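You operate a simulated robot arm through the tools that you are given. There is no shell and no other tool.

The job below is to be done with a simulated robot arm. You get a single attempt, and the scene is never put back.

## Task
Put the grey pilot lamp on the spot beside the feeder. Take the grey grommet and leave it on the top of the kitting bench. Put the red link from the top of the sorting table on top of the wide carton. Take the small carton marked "lugs" from the top of the kitting bench and leave it on top of the brown tall carton there. Put the black grommet from the top of the kitting bench on top of the purple spool. Take the blue printed block and put it on top of the box with red band. Put the grey spool on the top of the side table away on the top of the wiring bench. Take the black hinge from the top of the side table and put it on top of the box with green band. Any order will do. Set down upright: red link.

It is judged by the outcome, as a careful person would: the job done as asked, and still so three seconds after it is handed in. It fails if anything else is knocked over, pushed out of place, dropped, spilled or broken.

## Robot
A 6-joint arm with a two-finger parallel gripper on a trunk, on a base that moves. Base frame: it is fixed to the floor where the robot stands at the start and does not move with it; the origin is under the middle of the robot, x ahead of it, y to its left, z up. Lengths are in m, angles in degrees, forces in N, time in s.
With the tool pointing down near the work surface it reaches from about 0.1 to 0.82 m from the robot's upright axis, wherever it stands. Its first joint turns from -115.0 to 115.0 degrees. Places, roughly: black grommet (3x5x4 cm) [-4, -2, 0.8]; black hinge (6x4x3 cm) [-1.3, 9.4, 0.8]; blue printed block [0, 5.75, 0.75]; box with green band [-1, 9.5, 0.75]; box with red band [0.25, 5.75, 0.75]; grey grommet (3x5x4 cm) [-2.5, -2.4, 0.8]; grey pilot lamp [-2.5, -2.5, 0.75]; grey spool (7x6x6 cm) [-1.2, 9.6, 0.8]; purple spool (7x6x6 cm) [-3.7, -2.4, 0.8]; red link (6x2x3 cm) [-2.7, -2.4, 0.8]; small carton [-3.75, -2.25, 0.75]; spot beside the feeder (16x27 cm) [-3.78, -1.88, 0.8]; tall carton [-3.5, -2.25, 0.75]; top of the kitting bench [-4.1, -2, 0.8]; top of the wiring bench [0.5, 7.5, 0.8]; wide carton [-3, -2.5, 0.75]. Payload 4.2 kg.
The TCP is the grasp point between the finger pads, 0.023 m short of the fingertips. In the tool frame z runs along the fingers and y along their closing line. The gripper opens to 0.094 m. The fingers are 0.038 m wide and 0.01 m thick; the gripper's body (0.054 by 0.096 m) begins 0.039 m behind the TCP.
Orientation is that of the tool frame in the base frame, as a unit quaternion [x, y, z, w]. With the fingers straight down and closing along the base's y, the tool's x points along the base's -x, its y along +y and its z along -z.

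## Interface
- The arm moves only by the tool servo_tool. Its argument "increments" is text: rows parted by semicolons, each of 7 numbers parted by spaces: the turn, a rotation vector about the tool's x, y, z in units of 6 degrees (1.0 is 6 degrees), then the shift along the tool's x, y, z in units of 25 mm (1.0 is 25 mm), then the closure in counts, from 0 (fully open) to 255 (shut). In form: rx ry rz tx ty tz fingers; .... A call has 1 to 20 rows; each row shifts and turns the commanded pose from where the row before left it, along the tool's axes as they then stand. A call with a number of a shift or a turn outside -1 to 1 is refused whole. Each row takes 0.2 s and may step no farther than 0.05 m and 8.6 degrees from the row before; otherwise, or with a gripper value out of range, the whole call is refused. Where a pose cannot be reached the arm comes as near as it can. A force on the tool above 40 N (or 10 N above the force at the start of the call, whichever is more), or a blocked arm, ends the call early, and 0.2 s more pass. The fingers move at their own pace (about 0.108 m/s each) and stop on an object; they squeeze with about 36 N. The grip force told is the motor's: it shows also when the fingers shut on nothing. Time passes only in rows, and 0.2 s behind the last, so rows that do not move let the fingers close. It gives the time, the measured TCP pose, the force on the tool (base axes), the opening and the grip force at its end, in the units of the frame above (readings bear some noise), with the torque about the TCP (base axes, N m) and any sound that the robot's microphone picked up.
- Cameras (640 x 400 px; columns grow to the right, rows downward): "scene" is now at [0.23, 0.1776, 1.5532]; the picture's right is [-0.22, -0.98, 0.00], its down [-0.69, 0.15, -0.71] and it looks along [0.69, -0.16, -0.70] (base axes); focal length 296 px, centre (320, 200). "wrist" rides on the gripper at [0.086, 0.016, -0.075] in the tool frame; the picture's right is [-0.18, 0.98, 0.00], its down [-0.58, -0.11, -0.81] and it looks along [-0.79, -0.15, 0.59] (tool axes); focal length 243 px, centre (320, 200). There is no depth. A picture from a camera that has moved, and an enlarged one, comes with that camera's place and axes in the base frame and with its lens.
- camera(camera): a new picture of that camera. The clock stands still meanwhile.
- slide_trunk(by): slides the trunk up (or, below 0, down) by that many m; the arm and the scene camera ride with it, the base frame stays. It gives what a move gives, with no picture.
- steer(legs): drives the robot by 1 to 6 legs, each [ahead, turn to the left] in m and degrees, along the robot's own axes; the way and the turn of a leg run together, so that a leg with both is an arc; at most 1.5 m and 180 degrees a leg. The arm and the cameras ride along, it lands a little off, and it stops where it bumps. It gives what a move gives.
- aim_head(pan, tilt): turns the head with the scene camera to pan (to the left, within 80 degrees either way) and tilt (down, from -29 to 69), counted from straight ahead of the robot. It gives what a move gives.
- close_up(camera, box): a new picture of the part [left, top, right, bottom] of that camera's present view, enlarged. The clock stands still meanwhile.
- hand_in(): hands the job in; it is judged then, once.

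Nothing tells you exact positions but the pictures and the camera data. Unless the task says otherwise, let go and move clear before handing in.

The tools are called as a command line: name --argument value ..., lists and objects as JSON in quotes. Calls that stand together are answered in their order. servo_tool: Moves the arm, as the interface text tells. Its arguments: {"type":"object","properties":{"increments":{"type":"string"}},"required":["increments"]} The other tools are called the same way: slide_trunk (by) moves the trunk up or down; steer (legs) drives the base; aim_head (pan, tilt) turns the head that bears the scene camera; camera (camera) takes a picture; close_up (camera, box) takes an enlarged picture of a part of a camera's view; hand_in () hands the job in.

At the start:

```text
t: 0.0
position: [0.5966, -0.0898, 1.0939]
orientation: [0.0, 1.0, 0.0, 0.0]
ft_force: [-0.6, -0.2, 0.2]
ft_torque: [-0.03, 0.0, -0.01]
grip_width: 0.094
finger_force: 0.0
trunk travel left (down, up): [-0.925, 0.065]
robot x, y, heading: [-0.0005, -0.0026, -0.4]
head pan, tilt (commanded): [-12.7, 44.8]
```

scene: 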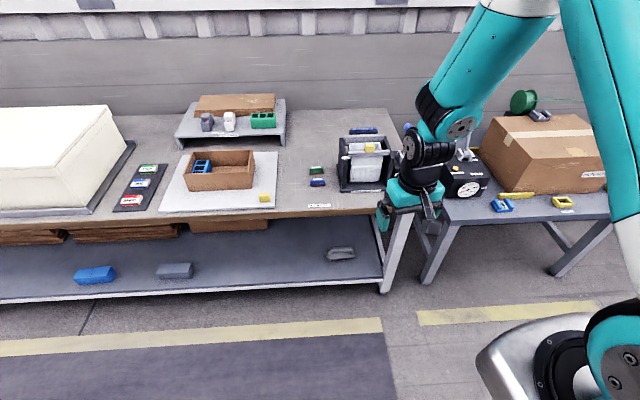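
wrist: 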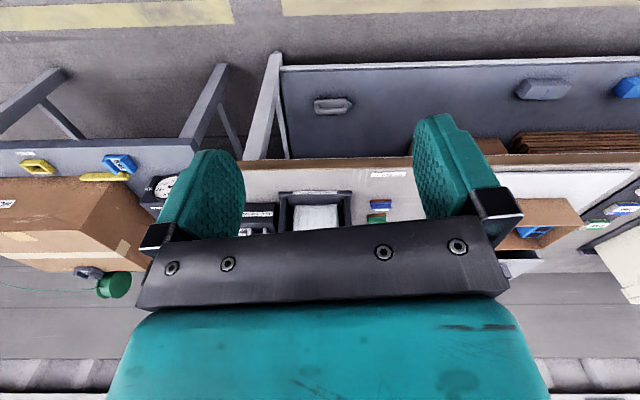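

I see a bench straight ahead that is not part of the job; the work lies at around (-2.5..-4, -2.4) behind me and at (0..-1.3, 5.7..9.6) to my left. I'll look around with the head first before driving.

aim_head --pan 75 --tilt 15

camera --camera "scene"

aim_head --pan -78 --tilt 15

camera --camera "scene"

```text
t: 1.6
position: [0.5963, -0.0889, 1.0951]
orientation: [0.0, 1.0, 0.0, 0.0]
ft_force: [-0.5, -0.6, 0.4]
ft_torque: [0.03, -0.02, -0.03]
grip_width: 0.0941
finger_force: 0.0
trunk travel left (down, up): [-0.925, 0.065]
robot x, y, heading: [0.0, -0.0005, 0.0]
head pan, tilt (commanded): [75.0, 15.0]
```

```text
taken
camera scene: at [0.1747, 0.2857, 1.5998], right [0.97, -0.26, 0.0], down [-0.07, -0.25, -0.97], along [0.25, 0.93, -0.26], focal length 296 px, centre (320, 200)
```

scene: 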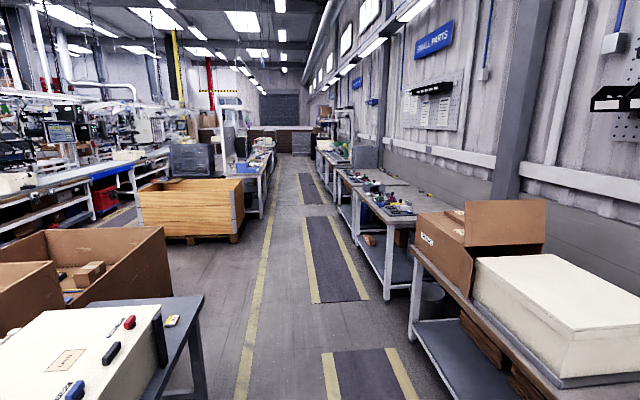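

```text
t: 4.0
position: [0.5966, -0.0897, 1.094]
orientation: [0.0, 1.0, 0.001, 0.0]
ft_force: [0.6, 0.2, -0.5]
ft_torque: [-0.04, 0.0, -0.01]
grip_width: 0.0941
finger_force: 0.1
trunk travel left (down, up): [-0.925, 0.065]
robot x, y, heading: [0.002, 0.0018, -0.2]
head pan, tilt (commanded): [-78.0, 15.0]
```

```text
taken
camera scene: at [0.17, 0.1041, 1.5998], right [-0.98, -0.21, 0.0], down [-0.05, 0.25, -0.97], along [0.2, -0.94, -0.26], focal length 296 px, centre (320, 200)
```

scene: 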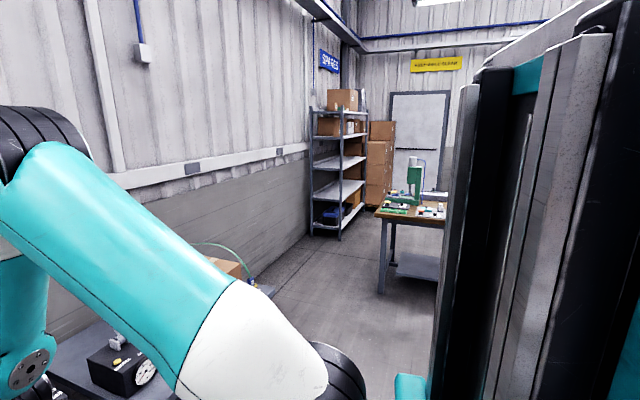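

The aisle to my left is clear, and a table stands close behind-left of me with a white box on it. I'll tuck the arm in and turn right to look toward the kitting/sorting area.

servo_tool --increments "0 0 0 1 0 -1 0;0 0 0 1 0 -1 0;0 0 0 1 0 -1 0;0 0 0 1 0 0 0;0 0 0 1 0 0 0;0 0 0 1 0 0 0;0 0 0 1 0 0 0;0 0 0 1 0 0 0;0 0 0 1 0 0 0"

steer --legs '[[0, -90]]'

aim_head --pan -60 --tilt 15

camera --camera "scene"

aim_head --pan 0 --tilt 15

camera --camera "scene"

```text
t: 6.0
position: [0.4914, -0.0913, 1.1706]
orientation: [0.0, 1.0, 0.0, 0.0]
ft_force: [0.2, -0.4, -0.2]
ft_torque: [0.02, 0.01, 0.0]
grip_width: 0.0941
finger_force: 0.0
out of reach, approached as far as the arm can: row 5, 6, 7, 8, 9
trunk travel left (down, up): [-0.925, 0.065]
robot x, y, heading: [0.0014, 0.0002, -0.2]
head pan, tilt (commanded): [-78.0, 15.0]
```

```text
t: 10.2
position: [-0.0768, -0.4937, 1.1697]
orientation: [0.698, 0.716, 0.0, 0.001]
ft_force: [0.4, 0.3, -0.7]
ft_torque: [0.0, -0.01, 0.05]
grip_width: 0.0938
finger_force: 0.1
trunk travel left (down, up): [-0.925, 0.065]
robot x, y, heading: [-0.0003, 0.0002, -88.4]
head pan, tilt (commanded): [-78.0, 15.0]
```

```text
t: 11.0
position: [-0.0757, -0.493, 1.1692]
orientation: [0.698, 0.716, 0.0, 0.0]
ft_force: [-0.5, -0.6, -0.4]
ft_torque: [-0.01, 0.01, 0.0]
grip_width: 0.0937
finger_force: 0.1
trunk travel left (down, up): [-0.925, 0.065]
robot x, y, heading: [-0.0007, -0.0003, -88.3]
head pan, tilt (commanded): [-60.0, 15.0]
```

```text
taken
camera scene: at [0.1176, -0.195, 1.5998], right [-0.52, 0.85, 0.0], down [0.22, 0.14, -0.97], along [-0.82, -0.5, -0.26], focal length 296 px, centre (320, 200)
```

scene: 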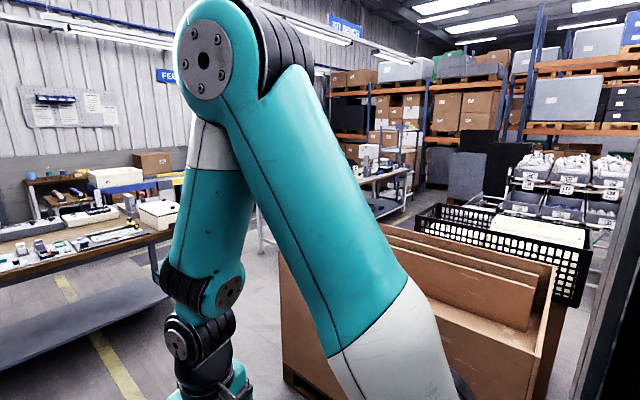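

```text
t: 12.3
position: [-0.0771, -0.4935, 1.1703]
orientation: [0.698, 0.717, 0.0, 0.0]
ft_force: [0.3, 0.2, 0.5]
ft_torque: [0.03, 0.01, -0.02]
grip_width: 0.0942
finger_force: 0.1
trunk travel left (down, up): [-0.925, 0.065]
robot x, y, heading: [0.007, -0.0035, -88.3]
head pan, tilt (commanded): [0.0, 15.0]
```

```text
taken
camera scene: at [0.1997, -0.2396, 1.5998], right [-1.0, -0.03, 0.0], down [-0.01, 0.26, -0.97], along [0.02, -0.97, -0.26], focal length 296 px, centre (320, 200)
```

scene: 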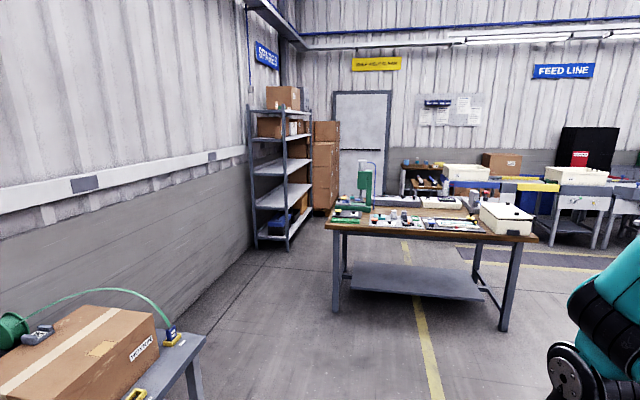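

Ahead is an uninvolved table at about x -1.25..0.2, y -2.3; the kitting bench appears further right near (-3.7, -1.8). I'll move forward into the corridor and look right.

steer --legs '[[1.2, 0]]'

aim_head --pan -80 --tilt 15

camera --camera "scene"

aim_head --pan -30 --tilt 30

camera --camera "scene"

```text
t: 18.4
position: [-0.0578, -1.701, 1.1705]
orientation: [0.702, 0.712, 0.0, 0.0]
ft_force: [-0.7, -0.5, -0.4]
ft_torque: [-0.04, 0.01, 0.05]
grip_width: 0.0941
finger_force: 0.1
trunk travel left (down, up): [-0.925, 0.065]
robot x, y, heading: [0.0252, -1.2117, -89.4]
head pan, tilt (commanded): [0.0, 15.0]
```

```text
t: 19.9
position: [-0.058, -1.7011, 1.1695]
orientation: [0.702, 0.712, 0.0, 0.0]
ft_force: [0.1, -0.9, -0.5]
ft_torque: [-0.01, 0.04, 0.0]
grip_width: 0.094
finger_force: 0.1
trunk travel left (down, up): [-0.925, 0.065]
robot x, y, heading: [0.0281, -1.2071, -89.2]
head pan, tilt (commanded): [-80.0, 15.0]
```

```text
taken
camera scene: at [0.1287, -1.3753, 1.5998], right [-0.19, 0.98, 0.0], down [0.25, 0.05, -0.97], along [-0.95, -0.18, -0.26], focal length 296 px, centre (320, 200)
```

scene: 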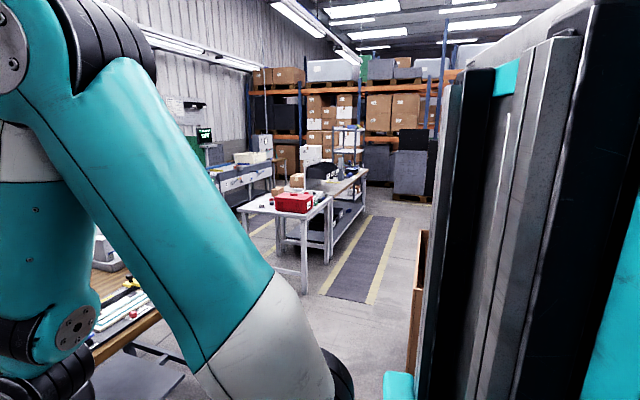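

```text
t: 21.1
position: [-0.0582, -1.7002, 1.1694]
orientation: [0.702, 0.712, 0.0, 0.0]
ft_force: [-0.5, 0.6, 0.7]
ft_torque: [-0.02, 0.01, 0.01]
grip_width: 0.094
finger_force: 0.2
trunk travel left (down, up): [-0.925, 0.065]
robot x, y, heading: [0.0256, -1.2112, -89.0]
head pan, tilt (commanded): [-30.0, 30.0]
```

```text
taken
camera scene: at [0.1763, -1.4366, 1.5756], right [-0.87, 0.49, 0.0], down [0.24, 0.44, -0.87], along [-0.42, -0.76, -0.5], focal length 296 px, centre (320, 200)
```

scene: 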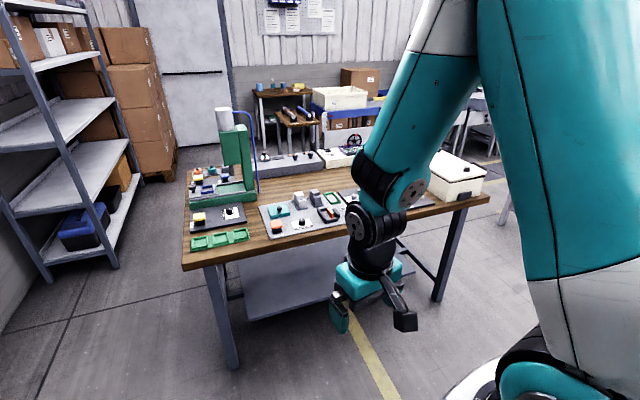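

The sorting table and kitting bench are now visible in a row along x -2.4 to -4.5, with a floor mat aisle at y≈-1.5. A pallet box sits at y>-1.15, so I'll slip through at y≈-1.67.

steer --legs '[[0, -46], [0.64, 0], [0, -45]]'

aim_head --pan 0 --tilt 25

camera --camera "scene"

```text
t: 28.9
position: [-0.9226, -1.5523, 1.1692]
orientation: [1.0, -0.015, 0.001, -0.001]
ft_force: [0.0, -1.9, -0.1]
ft_torque: [-0.01, 0.0, 0.02]
grip_width: 0.0939
finger_force: 0.1
trunk travel left (down, up): [-0.925, 0.065]
robot x, y, heading: [-0.4355, -1.6596, 178.3]
head pan, tilt (commanded): [-30.0, 30.0]
```

```text
t: 29.8
position: [-0.9223, -1.5517, 1.1701]
orientation: [1.0, -0.015, 0.002, 0.0]
ft_force: [-0.7, 0.3, -0.7]
ft_torque: [0.0, 0.01, 0.0]
grip_width: 0.094
finger_force: 0.1
trunk travel left (down, up): [-0.925, 0.065]
robot x, y, heading: [-0.4361, -1.6585, 178.4]
head pan, tilt (commanded): [0.0, 25.0]
```

```text
taken
camera scene: at [-0.6854, -1.8435, 1.5835], right [0.03, 1.0, 0.0], down [0.42, -0.01, -0.91], along [-0.91, 0.03, -0.42], focal length 296 px, centre (320, 200)
```

scene: 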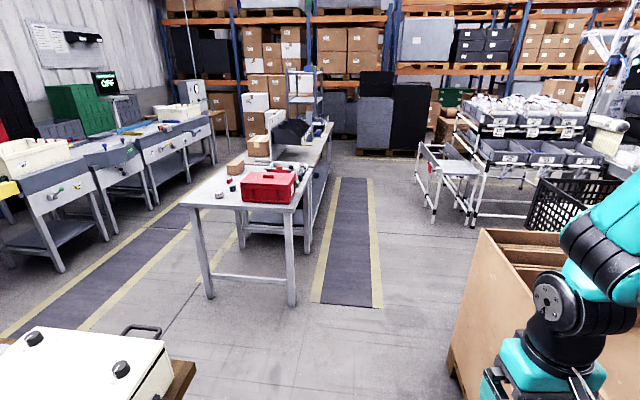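

The sorting table is an island at about x -2.4..-3.1, y -2.0..-2.6, with the kitting bench behind it. I'll drive closer alongside for a detailed look.

steer --legs '[[1.1, -12], [0.9, 12]]'

aim_head --pan 50 --tilt 35

camera --camera "scene"

```text
t: 39.7
position: [-2.8902, -1.3125, 1.17]
orientation: [1.0, -0.01, 0.001, 0.001]
ft_force: [0.0, 0.7, 0.3]
ft_torque: [-0.02, -0.04, 0.01]
grip_width: 0.0939
finger_force: 0.1
trunk travel left (down, up): [-0.925, 0.065]
robot x, y, heading: [-2.4007, -1.4141, 178.9]
head pan, tilt (commanded): [0.0, 25.0]
```

```text
t: 40.9
position: [-2.8901, -1.3117, 1.1704]
orientation: [1.0, -0.011, 0.001, 0.0]
ft_force: [-0.9, -0.1, 0.8]
ft_torque: [-0.03, -0.04, 0.02]
grip_width: 0.0938
finger_force: 0.0
trunk travel left (down, up): [-0.925, 0.065]
robot x, y, heading: [-2.4007, -1.4153, 178.6]
head pan, tilt (commanded): [50.0, 35.0]
```

```text
taken
camera scene: at [-2.6176, -1.6694, 1.5678], right [-0.75, 0.66, 0.0], down [0.38, 0.43, -0.82], along [-0.54, -0.62, -0.57], focal length 296 px, centre (320, 200)
```

scene: 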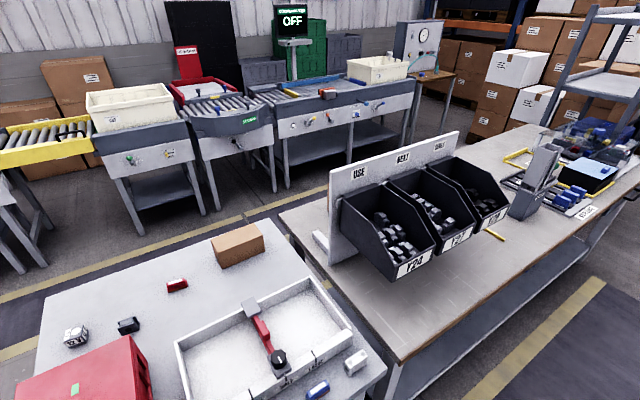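

I can now see the sorting table with a red link, a wide carton, and several small parts; the kitting bench is to the right with bins. I'll zoom in on the parts.

close_up --camera "scene" --box '[20, 220, 280, 400]'

close_up --camera "scene" --box '[440, 90, 640, 250]'

aim_head --pan 78 --tilt 45

camera --camera "scene"

aim_head --pan 20 --tilt 28

camera --camera "scene"

```text
2.22 times, centred on (150, 310) of scene
camera zoom: at [-2.6176, -1.6694, 1.5678], right [-0.75, 0.66, 0.0], down [0.38, 0.43, -0.82], along [-0.54, -0.62, -0.57], focal length 659 px, centre (698, -44)
```

zoom: 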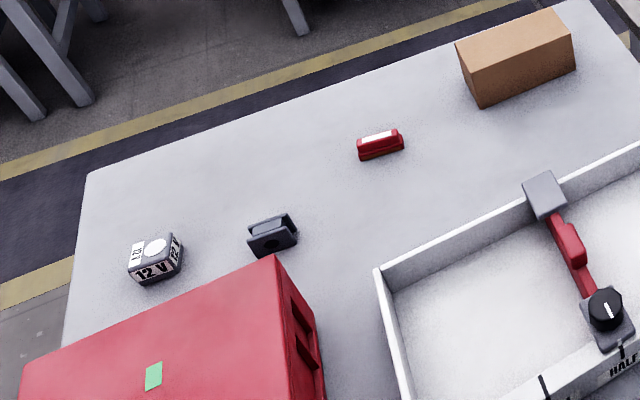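

```text
2.50 times, centred on (540, 170) of scene
camera zoom: at [-2.6176, -1.6694, 1.5678], right [-0.75, 0.66, 0.0], down [0.38, 0.43, -0.82], along [-0.54, -0.62, -0.57], focal length 741 px, centre (-230, 275)
```

zoom: 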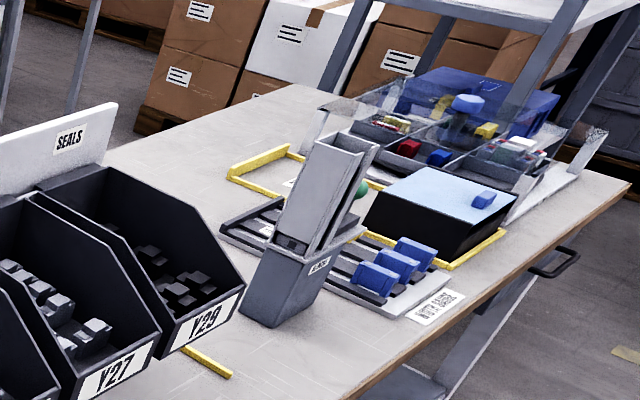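

```text
t: 41.8
position: [-2.8904, -1.3108, 1.1697]
orientation: [1.0, -0.01, 0.0, 0.0]
ft_force: [0.7, -0.4, 0.0]
ft_torque: [0.0, -0.02, 0.01]
grip_width: 0.0941
finger_force: 0.0
trunk travel left (down, up): [-0.925, 0.065]
robot x, y, heading: [-2.3979, -1.4136, 178.7]
head pan, tilt (commanded): [78.0, 45.0]
```

```text
taken
camera scene: at [-2.5781, -1.6824, 1.553], right [-0.97, 0.23, 0.0], down [0.16, 0.69, -0.71], along [-0.16, -0.69, -0.71], focal length 296 px, centre (320, 200)
```

scene: 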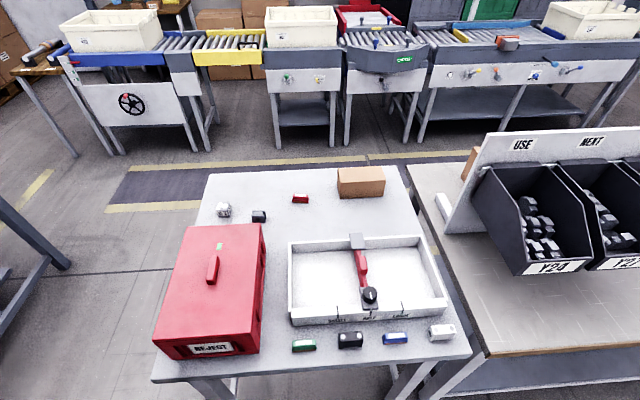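

```text
t: 43.1
position: [-2.8905, -1.312, 1.1696]
orientation: [1.0, -0.011, 0.002, 0.0]
ft_force: [0.4, 0.2, 0.3]
ft_torque: [0.01, -0.01, 0.0]
grip_width: 0.0938
finger_force: 0.1
trunk travel left (down, up): [-0.925, 0.065]
robot x, y, heading: [-2.3991, -1.4115, 178.9]
head pan, tilt (commanded): [20.0, 28.0]
```

```text
taken
camera scene: at [-2.6458, -1.6326, 1.5787], right [-0.32, 0.95, 0.0], down [0.44, 0.15, -0.88], along [-0.84, -0.28, -0.47], focal length 296 px, centre (320, 200)
```

scene: 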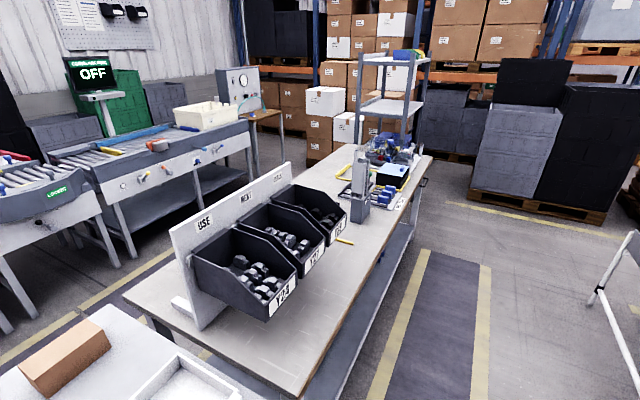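

The sorting table holds (left to right) the "12 V" pilot lamp, the grey grommet, the red link and the wide carton, all on its far side; the kitting bench's cartons are hidden behind the bins. I'll check my base footprint and then plan to go around to the far aisle.

aim_head --pan 0 --tilt 69

camera --camera "scene"

aim_head --pan 80 --tilt 65

camera --camera "scene"

```text
t: 44.2
position: [-2.8911, -1.3117, 1.1707]
orientation: [1.0, -0.011, 0.0, 0.0]
ft_force: [-0.2, -0.5, -0.3]
ft_torque: [0.01, -0.04, 0.02]
grip_width: 0.0939
finger_force: 0.1
trunk travel left (down, up): [-0.925, 0.065]
robot x, y, heading: [-2.4005, -1.4129, 178.8]
head pan, tilt (commanded): [0.0, 68.8]
```

```text
taken
camera scene: at [-2.6154, -1.602, 1.5242], right [0.02, 1.0, 0.0], down [0.93, -0.02, -0.36], along [-0.36, 0.01, -0.93], focal length 296 px, centre (320, 200)
```

scene: 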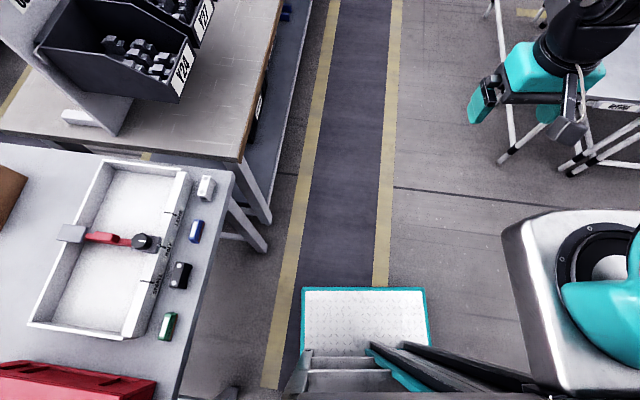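

```text
t: 45.7
position: [-2.891, -1.3112, 1.1696]
orientation: [1.0, -0.011, 0.002, 0.0]
ft_force: [-0.9, 0.4, 0.3]
ft_torque: [-0.01, -0.01, 0.0]
grip_width: 0.0945
finger_force: 0.1
trunk travel left (down, up): [-0.925, 0.065]
robot x, y, heading: [-2.4002, -1.4132, 178.6]
head pan, tilt (commanded): [80.0, 65.0]
```

```text
taken
camera scene: at [-2.5713, -1.6628, 1.5279], right [-0.98, 0.2, 0.0], down [0.18, 0.89, -0.42], along [-0.08, -0.41, -0.91], focal length 296 px, centre (320, 200)
```

scene: 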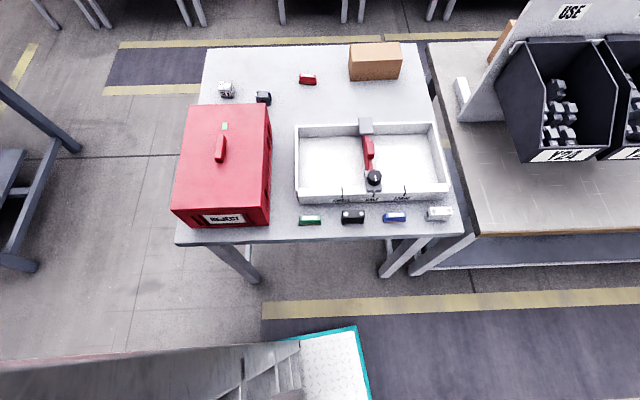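

The building's benches are rotated about 8° from my frame, and my base front-left corner is about 0.33 m ahead/0.27 m left of centre. I'm in the front aisle already, so I'll first go to the kitting bench front to inspect the feeder spot and black grommet.

steer --legs '[[0, -10.6], [1.39, 0], [0, 93.6]]'

aim_head --pan 0 --tilt 40

camera --camera "scene"

camera --camera "wrist"

```text
t: 57.4
position: [-3.9327, -1.5744, 1.1693]
orientation: [0.763, 0.647, -0.001, 0.0]
ft_force: [-0.2, 0.2, 0.0]
ft_torque: [0.01, 0.02, 0.03]
grip_width: 0.094
finger_force: 0.0
trunk travel left (down, up): [-0.925, 0.065]
robot x, y, heading: [-3.7624, -1.1045, -99.5]
head pan, tilt (commanded): [80.0, 65.0]
```

```text
t: 58.9
position: [-3.9325, -1.575, 1.1703]
orientation: [0.763, 0.647, 0.001, 0.0]
ft_force: [0.6, -0.1, -0.1]
ft_torque: [-0.02, 0.02, 0.03]
grip_width: 0.094
finger_force: 0.0
trunk travel left (down, up): [-0.925, 0.065]
robot x, y, heading: [-3.7646, -1.1033, -99.7]
head pan, tilt (commanded): [0.0, 40.0]
```

```text
taken
camera scene: at [-3.6124, -1.3701, 1.5602], right [-0.99, 0.16, 0.0], down [0.1, 0.63, -0.77], along [-0.12, -0.76, -0.64], focal length 296 px, centre (320, 200)
```

scene: 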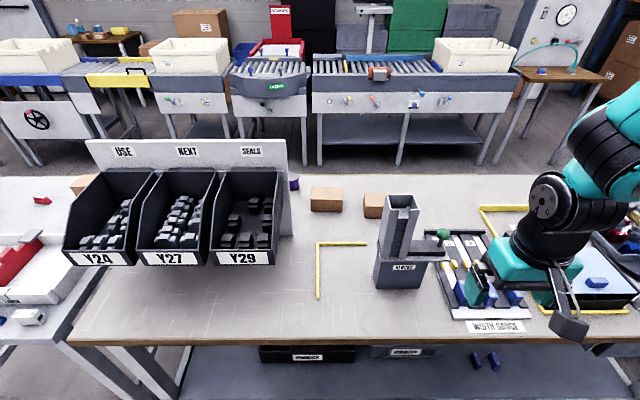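

```text
taken
camera wrist: at [-3.9028, -1.4934, 1.2448], right [0.94, -0.34, 0.0], down [-0.2, -0.56, 0.81], along [-0.28, -0.76, -0.59], focal length 243 px, centre (320, 200)
```

wrist: 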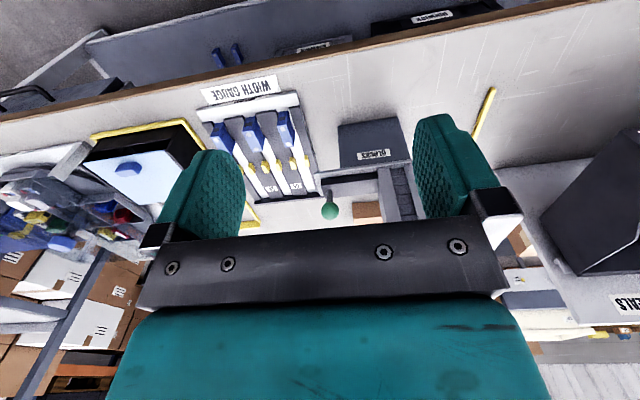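

I see the yellow L mark beside the "BLANKS" feeder (the spot at about (-3.78,-1.88)) and two brown cartons at the back with something purple partly hidden by the bins. I need to find the black grommet, so I'll zoom.

close_up --camera "scene" --box '[270, 160, 430, 310]'

close_up --camera "scene" --box '[380, 190, 640, 350]'

close_up --camera "wrist" --box '[180, 60, 480, 240]'

```text
2.67 times, centred on (350, 235) of scene
camera zoom: at [-3.6124, -1.3701, 1.5602], right [-0.99, 0.16, 0.0], down [0.1, 0.63, -0.77], along [-0.12, -0.76, -0.64], focal length 791 px, centre (240, 107)
```

zoom: 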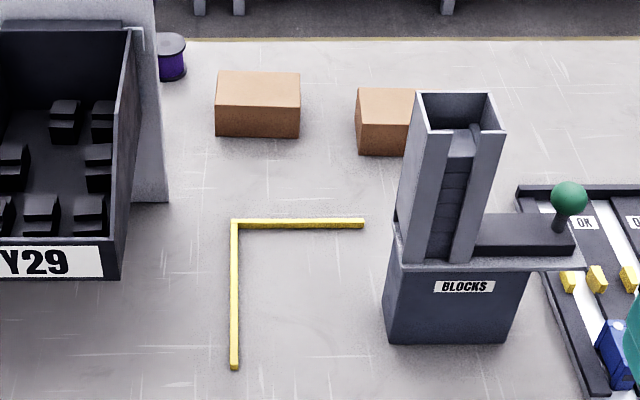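

```text
2.46 times, centred on (510, 270) of scene
camera zoom: at [-3.6124, -1.3701, 1.5602], right [-0.99, 0.16, 0.0], down [0.1, 0.63, -0.77], along [-0.12, -0.76, -0.64], focal length 730 px, centre (-148, 28)
```

zoom: 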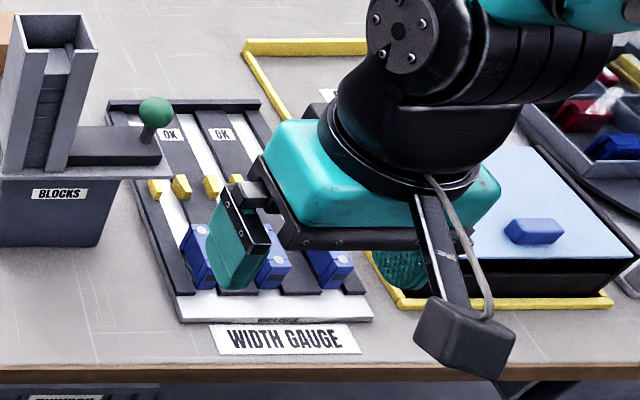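

```text
2.13 times, centred on (330, 150) of wrist
camera zoom: at [-3.9028, -1.4934, 1.2448], right [0.94, -0.34, 0.0], down [-0.2, -0.56, 0.81], along [-0.28, -0.76, -0.59], focal length 518 px, centre (299, 307)
```

zoom: 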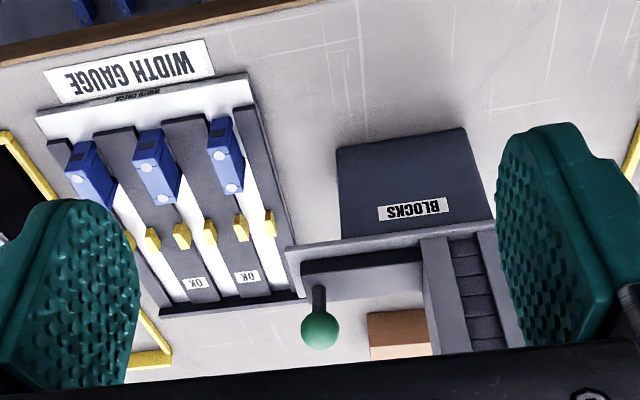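

The black grommet must be hidden behind the "BLOCKS" feeder. I'll move the wrist to my right and forward to look behind it.

servo_tool --increments "0 0 0 -1 -1 0 0;0 0 0 -1 -1 0 0;0 0 0 -1 -1 0 0;0 0 0 -1 -1 0 0;0 0 0 -1 -1 0 0;0 0 0 -1 -1 0 0;0 0 -1 0 -1 0 0;0 0 -1 0 -1 0 0;0 0 -1 0 0 0 0;0 0 -1 0 0 0 0;0 0 -1 0 0 0 0"

camera --camera "wrist"

camera --camera "scene"

```text
t: 61.3
position: [-4.1542, -1.6931, 1.1683]
orientation: [0.569, 0.823, 0.001, 0.0]
ft_force: [0.6, -0.2, -0.2]
ft_torque: [0.01, -0.01, 0.0]
grip_width: 0.0939
finger_force: 0.1
trunk travel left (down, up): [-0.925, 0.065]
robot x, y, heading: [-3.7684, -1.1042, -99.2]
head pan, tilt (commanded): [0.0, 40.0]
```

```text
taken
camera wrist: at [-4.1703, -1.6073, 1.244], right [0.98, 0.18, 0.0], down [0.1, -0.58, 0.81], along [0.14, -0.79, -0.59], focal length 243 px, centre (320, 200)
```

wrist: 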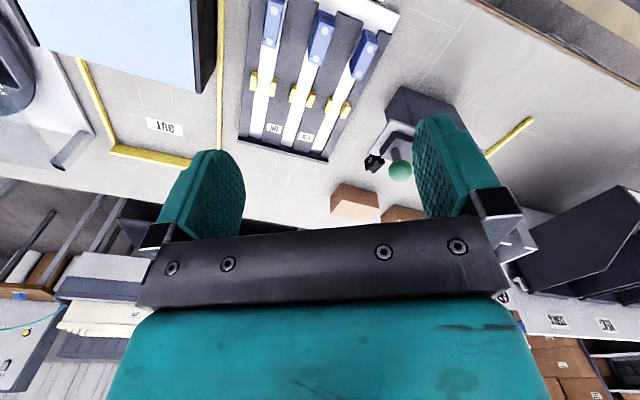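

```text
taken
camera scene: at [-3.6125, -1.3702, 1.5602], right [-0.99, 0.16, 0.0], down [0.11, 0.63, -0.77], along [-0.13, -0.76, -0.64], focal length 296 px, centre (320, 200)
```

scene: 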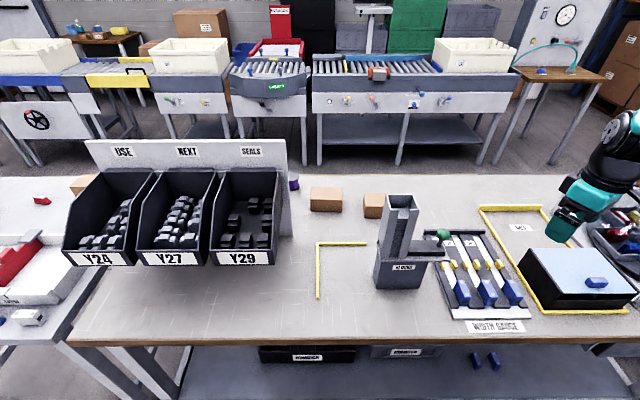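

A small black part shows up just behind the feeder next to the green lever ball. Zooming on it.

close_up --camera "wrist" --box '[310, 70, 450, 230]'

```text
2.50 times, centred on (380, 150) of wrist
camera zoom: at [-4.1703, -1.6073, 1.244], right [0.98, 0.18, 0.0], down [0.1, -0.58, 0.81], along [0.14, -0.79, -0.59], focal length 606 px, centre (170, 325)
```

zoom: 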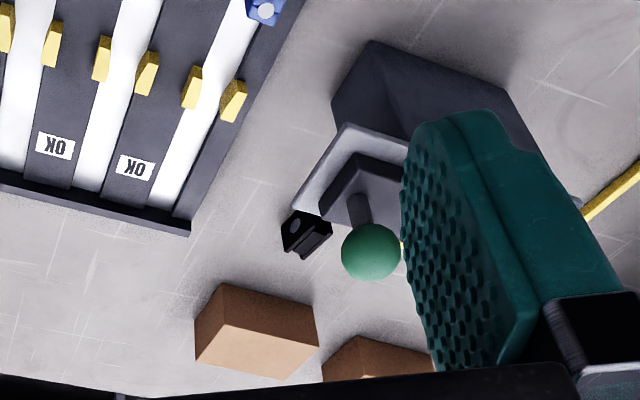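

The black grommet is at about (-3.96,-2.00), just behind the feeder's lever. I'll retract the arm, shift to x≈-4.3 along the aisle, and look at it from the open side.

servo_tool --increments "0 0 1 0 1 0 0;0 0 1 0 1 0 0;0 0 1 0 0 0 0;0 0 1 0 0 0 0;0 0 1 0 0 0 0;0 0 0 1 1 0 0;0 0 0 1 1 0 0;0 0 0 1 1 0 0;0 0 0 1 1 0 0;0 0 0 1 1 0 0;0 0 0 1 1 0 0"

steer --legs '[[0, -89], [0.5, 0], [0, 89]]'

camera --camera "scene"

```text
t: 63.7
position: [-3.9374, -1.5728, 1.1688]
orientation: [0.763, 0.647, 0.001, -0.001]
ft_force: [0.0, -0.4, 0.1]
ft_torque: [-0.01, -0.04, -0.04]
grip_width: 0.0941
finger_force: 0.1
out of reach, approached as far as the arm can: row 11
trunk travel left (down, up): [-0.925, 0.065]
robot x, y, heading: [-3.7649, -1.104, -99.3]
head pan, tilt (commanded): [0.0, 40.0]
```

```text
t: 74.2
position: [-4.4468, -1.4816, 1.1687]
orientation: [0.775, 0.633, 0.002, -0.002]
ft_force: [0.2, 0.3, -0.2]
ft_torque: [0.03, -0.03, -0.03]
grip_width: 0.094
finger_force: 0.1
trunk travel left (down, up): [-0.925, 0.065]
robot x, y, heading: [-4.259, -1.0217, -101.2]
head pan, tilt (commanded): [0.0, 40.0]
```

```text
taken
camera scene: at [-4.1153, -1.2904, 1.5602], right [-0.98, 0.2, 0.0], down [0.13, 0.63, -0.77], along [-0.15, -0.75, -0.64], focal length 296 px, centre (320, 200)
```

scene: 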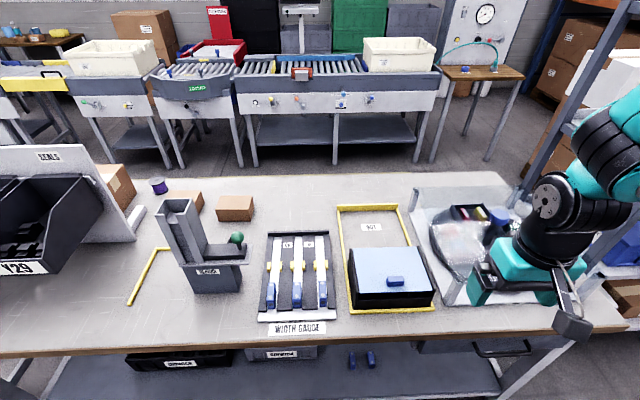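

The grommet is still hidden by the lever ledge from here, but I can see the tall carton and purple spool behind the bins. I'll shift slightly back toward x≈-4.07 and close in on the bench.

steer --legs '[[0, -87.1], [-0.22, 0], [0, 90], [0.16, 0]]'

aim_head --pan 0 --tilt 69

camera --camera "scene"

aim_head --pan 10 --tilt 45

camera --camera "scene"

```text
t: 84.5
position: [-4.227, -1.6838, 1.1693]
orientation: [0.756, 0.655, 0.002, -0.001]
ft_force: [-0.3, -0.1, 0.4]
ft_torque: [-0.01, -0.02, -0.01]
grip_width: 0.0939
finger_force: 0.0
trunk travel left (down, up): [-0.925, 0.065]
robot x, y, heading: [-4.0643, -1.214, -98.5]
head pan, tilt (commanded): [0.0, 40.0]
```

```text
t: 85.4
position: [-4.227, -1.685, 1.1693]
orientation: [0.756, 0.654, 0.001, -0.002]
ft_force: [0.0, 0.4, 0.6]
ft_torque: [0.01, 0.01, 0.02]
grip_width: 0.094
finger_force: 0.0
trunk travel left (down, up): [-0.925, 0.065]
robot x, y, heading: [-4.0639, -1.2123, -98.3]
head pan, tilt (commanded): [0.0, 68.8]
```

```text
taken
camera scene: at [-3.9026, -1.4451, 1.5242], right [-0.99, 0.14, 0.0], down [0.13, 0.92, -0.36], along [-0.05, -0.36, -0.93], focal length 296 px, centre (320, 200)
```

scene: 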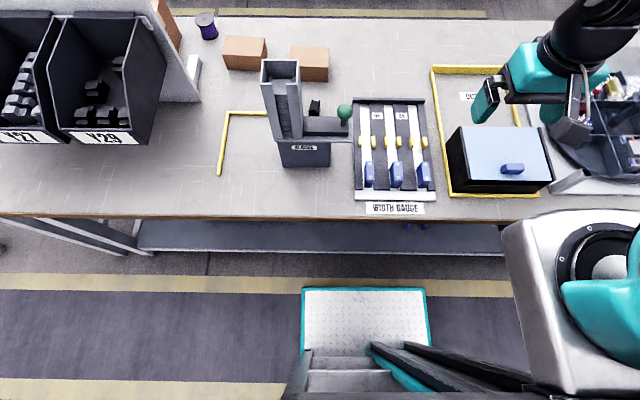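

```text
t: 86.3
position: [-4.228, -1.6842, 1.1704]
orientation: [0.756, 0.654, 0.0, -0.001]
ft_force: [-0.9, 0.8, 0.2]
ft_torque: [0.0, -0.01, 0.01]
grip_width: 0.094
finger_force: 0.1
trunk travel left (down, up): [-0.925, 0.065]
robot x, y, heading: [-4.063, -1.2161, -98.2]
head pan, tilt (commanded): [10.0, 45.0]
```

```text
taken
camera scene: at [-3.8921, -1.4709, 1.5529], right [-1.0, -0.03, 0.0], down [-0.02, 0.71, -0.71], along [0.02, -0.71, -0.71], focal length 296 px, centre (320, 200)
```

scene: 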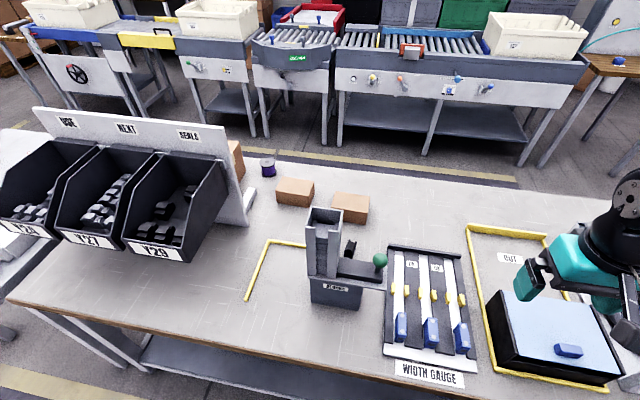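

Now the black grommet is visible right behind the feeder's lever ledge. I'll take a close-up to find its pose.

close_up --camera "scene" --box '[290, 195, 410, 275]'

aim_head --pan 0 --tilt 69

close_up --camera "scene" --box '[190, 30, 370, 180]'

close_up --camera "scene" --box '[280, 70, 370, 140]'

```text
5.00 times, centred on (350, 235) of scene
camera zoom: at [-3.8921, -1.4709, 1.5529], right [-1.0, -0.03, 0.0], down [-0.02, 0.71, -0.71], along [0.02, -0.71, -0.71], focal length 1482 px, centre (170, 25)
```

zoom: 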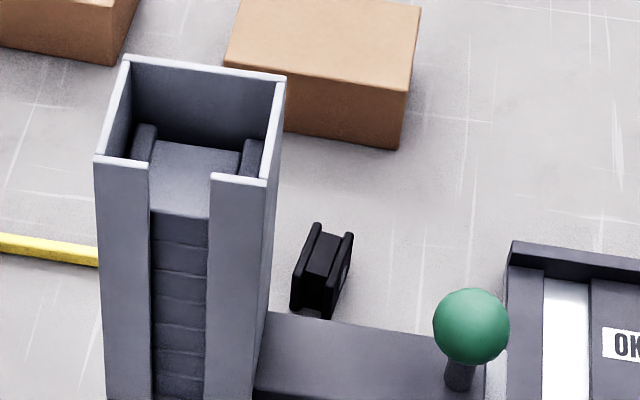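

```text
t: 87.2
position: [-4.2285, -1.6857, 1.1694]
orientation: [0.755, 0.655, 0.0, -0.001]
ft_force: [-0.1, -0.4, 0.2]
ft_torque: [0.0, 0.01, 0.01]
grip_width: 0.0937
finger_force: 0.0
trunk travel left (down, up): [-0.925, 0.065]
robot x, y, heading: [-4.0616, -1.2135, -98.3]
head pan, tilt (commanded): [0.0, 68.8]
```

```text
2.67 times, centred on (280, 105) of scene
camera zoom: at [-3.9026, -1.4451, 1.5242], right [-0.99, 0.14, 0.0], down [0.13, 0.92, -0.36], along [-0.05, -0.36, -0.93], focal length 791 px, centre (427, 453)
```

zoom: 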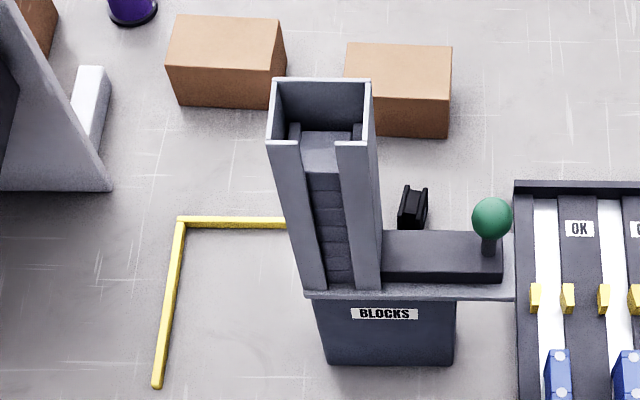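

```text
5.71 times, centred on (325, 105) of scene
camera zoom: at [-3.9026, -1.4451, 1.5242], right [-0.99, 0.14, 0.0], down [0.13, 0.92, -0.36], along [-0.05, -0.36, -0.93], focal length 1694 px, centre (291, 743)
```

zoom: 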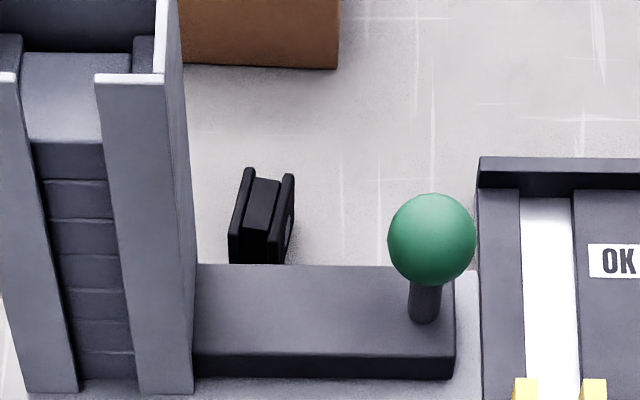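

The black grommet is centred near (-3.967,-1.996), its long side turned about 19° from y, just behind the lever plate. I'll advance a few centimetres so I can reach it, then bring the tool above.

steer --legs '[[0.07, 0]]'

```text
t: 88.2
position: [-4.2374, -1.7546, 1.1693]
orientation: [0.755, 0.655, 0.002, -0.001]
ft_force: [0.5, 0.2, 0.6]
ft_torque: [-0.03, -0.01, 0.01]
grip_width: 0.094
finger_force: 0.1
trunk travel left (down, up): [-0.925, 0.065]
robot x, y, heading: [-4.0738, -1.2816, -97.9]
head pan, tilt (commanded): [0.0, 68.8]
```

Now 7 cm closer; I'll re-measure the grommet with a close-up from here.

aim_head --pan 0 --tilt 60

camera --camera "scene"

```text
t: 88.9
position: [-4.2379, -1.755, 1.1706]
orientation: [0.755, 0.655, 0.001, -0.001]
ft_force: [-0.3, 0.3, 0.5]
ft_torque: [0.02, 0.01, -0.02]
grip_width: 0.0939
finger_force: 0.0
trunk travel left (down, up): [-0.925, 0.065]
robot x, y, heading: [-4.0789, -1.2836, -98.1]
head pan, tilt (commanded): [0.0, 60.0]
```

```text
taken
camera scene: at [-3.914, -1.526, 1.5335], right [-0.99, 0.14, 0.0], down [0.12, 0.86, -0.5], along [-0.07, -0.49, -0.87], focal length 296 px, centre (320, 200)
```

scene: 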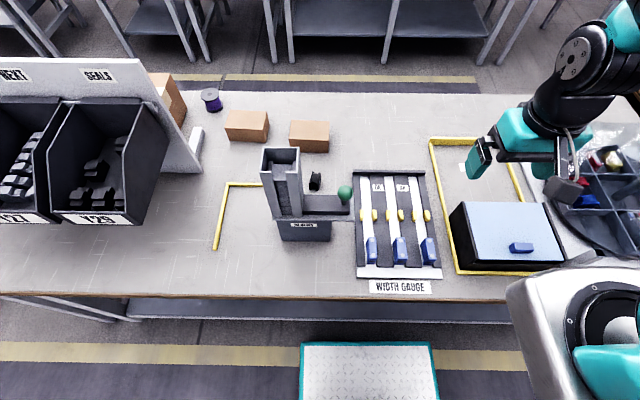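

close_up --camera "scene" --box '[280, 150, 370, 220]'

close_up --camera "scene" --box '[130, 60, 350, 200]'

```text
5.71 times, centred on (325, 185) of scene
camera zoom: at [-3.914, -1.526, 1.5335], right [-0.99, 0.14, 0.0], down [0.12, 0.86, -0.5], along [-0.07, -0.49, -0.87], focal length 1694 px, centre (291, 286)
```

zoom: 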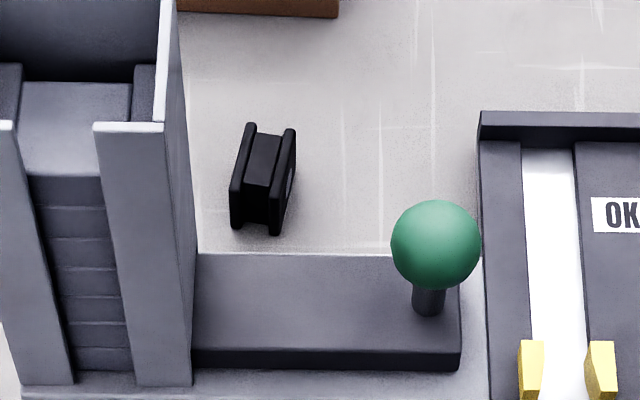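

```text
2.86 times, centred on (240, 130) of scene
camera zoom: at [-3.914, -1.526, 1.5335], right [-0.99, 0.14, 0.0], down [0.12, 0.86, -0.5], along [-0.07, -0.49, -0.87], focal length 847 px, centre (549, 400)
```

zoom: 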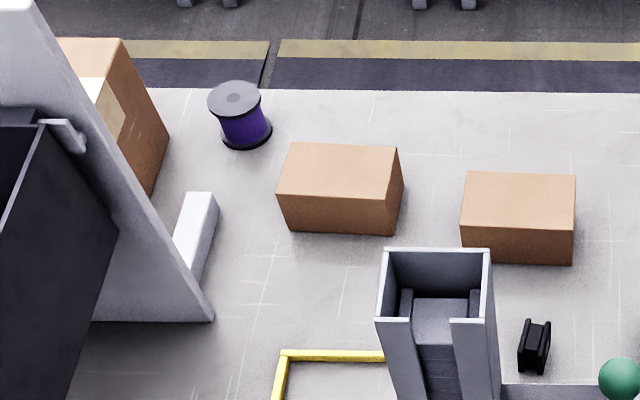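

The grommet centre is about (-3.967,-1.993). I'll move the tool above it at the current height, then rotate the gripper about 79° so the wrist camera swings to the free side.

servo_tool --increments "0 0 0 -0.608 0.928 0 0;0 0 0 -0.608 0.928 0 0;0 0 0 -0.608 0.928 0 0;0 0 0 -0.608 0.928 0 0;0 0 0 -0.608 0.928 0 0;0 0 0 -0.608 0.928 0 0;0 0 0 -0.608 0.928 0 0;0 0 0 -0.608 0.928 0 0;0 0 0 -0.608 0.928 0 0;0 0 0 -0.608 0.928 0 0;0 0 0 -0.608 0.928 0 0;0 0 0 -0.608 0.928 0 0;0 0 0 -0.608 0.928 0 0"

servo_tool --increments "0 0 -1 0 0 0 0;0 0 -1 0 0 0 0;0 0 -1 0 0 0 0;0 0 -1 0 0 0 0;0 0 -1 0 0 0 0;0 0 -1 0 0 0 0;0 0 -1 0 0 0 0;0 0 -1 0 0 0 0;0 0 -1 0 0 0 0;0 0 -1 0 0 0 0;0 0 -1 0 0 0 0;0 0 -1 0 0 0 0;0 0 -1 0 0 0 0;0 0 -0.17 0 0 0 0"

camera --camera "wrist"

camera --camera "scene"

```text
t: 91.7
position: [-3.9664, -1.9934, 1.1704]
orientation: [0.756, 0.654, 0.001, -0.001]
ft_force: [-0.1, 1.0, 0.2]
ft_torque: [-0.05, -0.05, -0.01]
grip_width: 0.0939
finger_force: 0.0
trunk travel left (down, up): [-0.925, 0.065]
robot x, y, heading: [-4.0725, -1.2817, -98.2]
head pan, tilt (commanded): [0.0, 60.0]
```

```text
t: 94.7
position: [-3.967, -1.9934, 1.1703]
orientation: [0.165, 0.986, 0.002, 0.0]
ft_force: [-0.3, 1.0, 0.2]
ft_torque: [-0.01, 0.0, 0.02]
grip_width: 0.094
finger_force: 0.1
trunk travel left (down, up): [-0.925, 0.065]
robot x, y, heading: [-4.0773, -1.2816, -98.0]
head pan, tilt (commanded): [0.0, 60.0]
```

```text
taken
camera wrist: at [-4.0431, -1.9514, 1.2446], right [0.49, 0.87, 0.0], down [0.51, -0.29, 0.81], along [0.7, -0.4, -0.59], focal length 243 px, centre (320, 200)
```

wrist: 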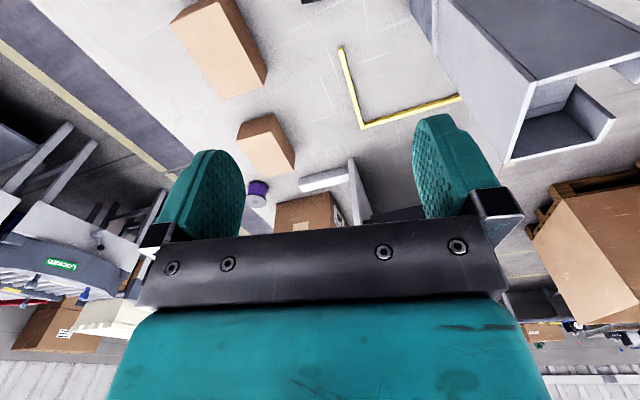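

```text
taken
camera scene: at [-3.9139, -1.526, 1.5335], right [-0.99, 0.14, 0.0], down [0.12, 0.86, -0.5], along [-0.07, -0.49, -0.87], focal length 296 px, centre (320, 200)
```

scene: 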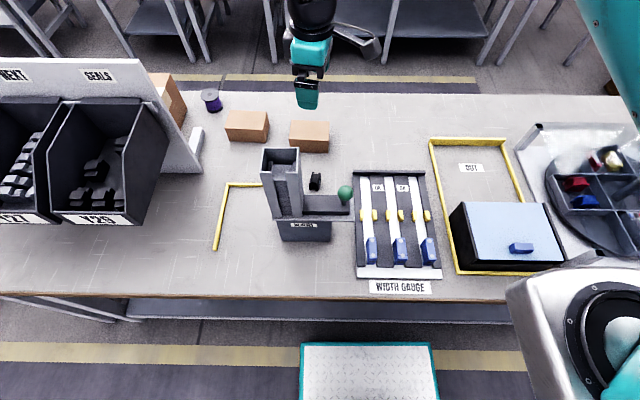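

The gripper is over the grommet with the camera on the open side. Descending in stages.

servo_tool --increments "0 0 0 0 0 1 0;0 0 0 0 0 1 0;0 0 0 0 0 1 0;0 0 0 0 0 1 0;0 0 0 0 0 1 0;0 0 0 0 0 1 0;0 0 0 0 0 1 0;0 0 0 0 0 1 0;0 0 0 0 0 1 0;0 0 0 0 0 0 0"

camera --camera "wrist"

camera --camera "scene"

```text
t: 96.9
position: [-3.9669, -1.9925, 0.9428]
orientation: [0.166, 0.986, 0.001, 0.0]
ft_force: [-0.1, 0.0, 0.5]
ft_torque: [-0.01, 0.02, 0.01]
grip_width: 0.0942
finger_force: 0.0
trunk travel left (down, up): [-0.925, 0.065]
robot x, y, heading: [-4.0742, -1.283, -98.2]
head pan, tilt (commanded): [0.0, 60.0]
```

```text
taken
camera wrist: at [-4.0429, -1.951, 1.0175], right [0.5, 0.87, 0.0], down [0.51, -0.3, 0.81], along [0.7, -0.4, -0.59], focal length 243 px, centre (320, 200)
```

wrist: 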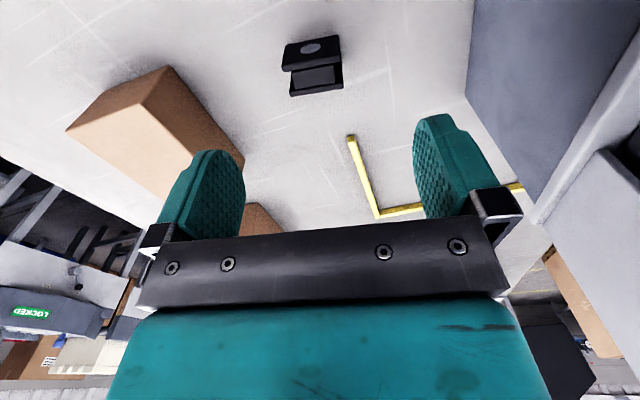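

```text
taken
camera scene: at [-3.9139, -1.526, 1.5335], right [-0.99, 0.14, 0.0], down [0.12, 0.86, -0.5], along [-0.07, -0.49, -0.87], focal length 296 px, centre (320, 200)
```

scene: 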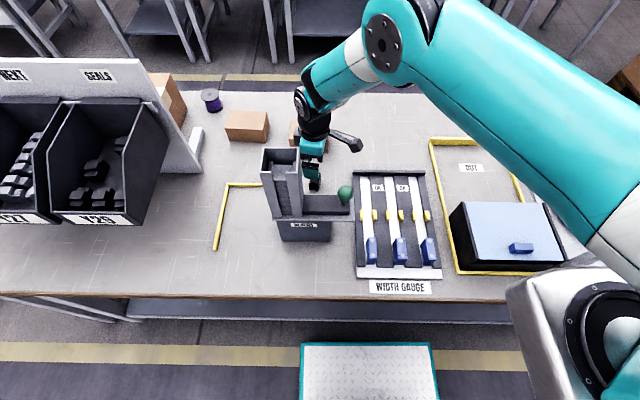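

The grommet is centred under the gripper within a few mm and aligned. I'll nudge 5 mm, descend to z≈0.833 and close.

servo_tool --increments "0 0 0 -0.1 -0.2 0 0;0 0 0 0 0 1 0;0 0 0 0 0 1 0;0 0 0 0 0 1 0;0 0 0 0 0 0.7 0;0 0 0 0 0 0.5 0;0 0 0 0 0 0 0"

camera --camera "wrist"

```text
t: 98.5
position: [-3.9657, -1.9971, 0.8384]
orientation: [0.166, 0.986, 0.002, 0.0]
ft_force: [-0.4, 0.6, 0.7]
ft_torque: [0.01, 0.01, 0.0]
grip_width: 0.0941
finger_force: 0.0
trunk travel left (down, up): [-0.925, 0.065]
robot x, y, heading: [-4.0749, -1.2831, -98.2]
head pan, tilt (commanded): [0.0, 60.0]
```

```text
taken
camera wrist: at [-4.0419, -1.9558, 0.9133], right [0.5, 0.87, 0.0], down [0.51, -0.3, 0.81], along [0.7, -0.4, -0.59], focal length 243 px, centre (320, 200)
```

wrist: 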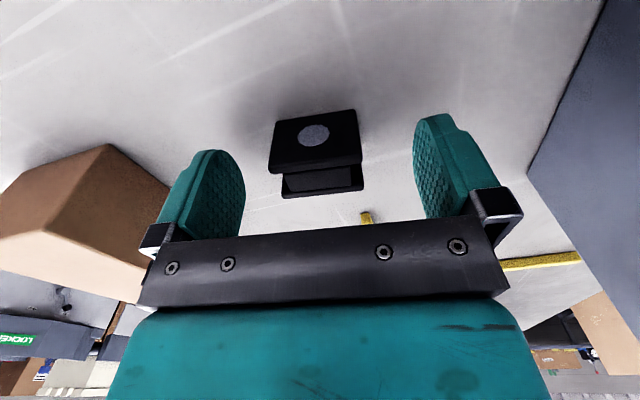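

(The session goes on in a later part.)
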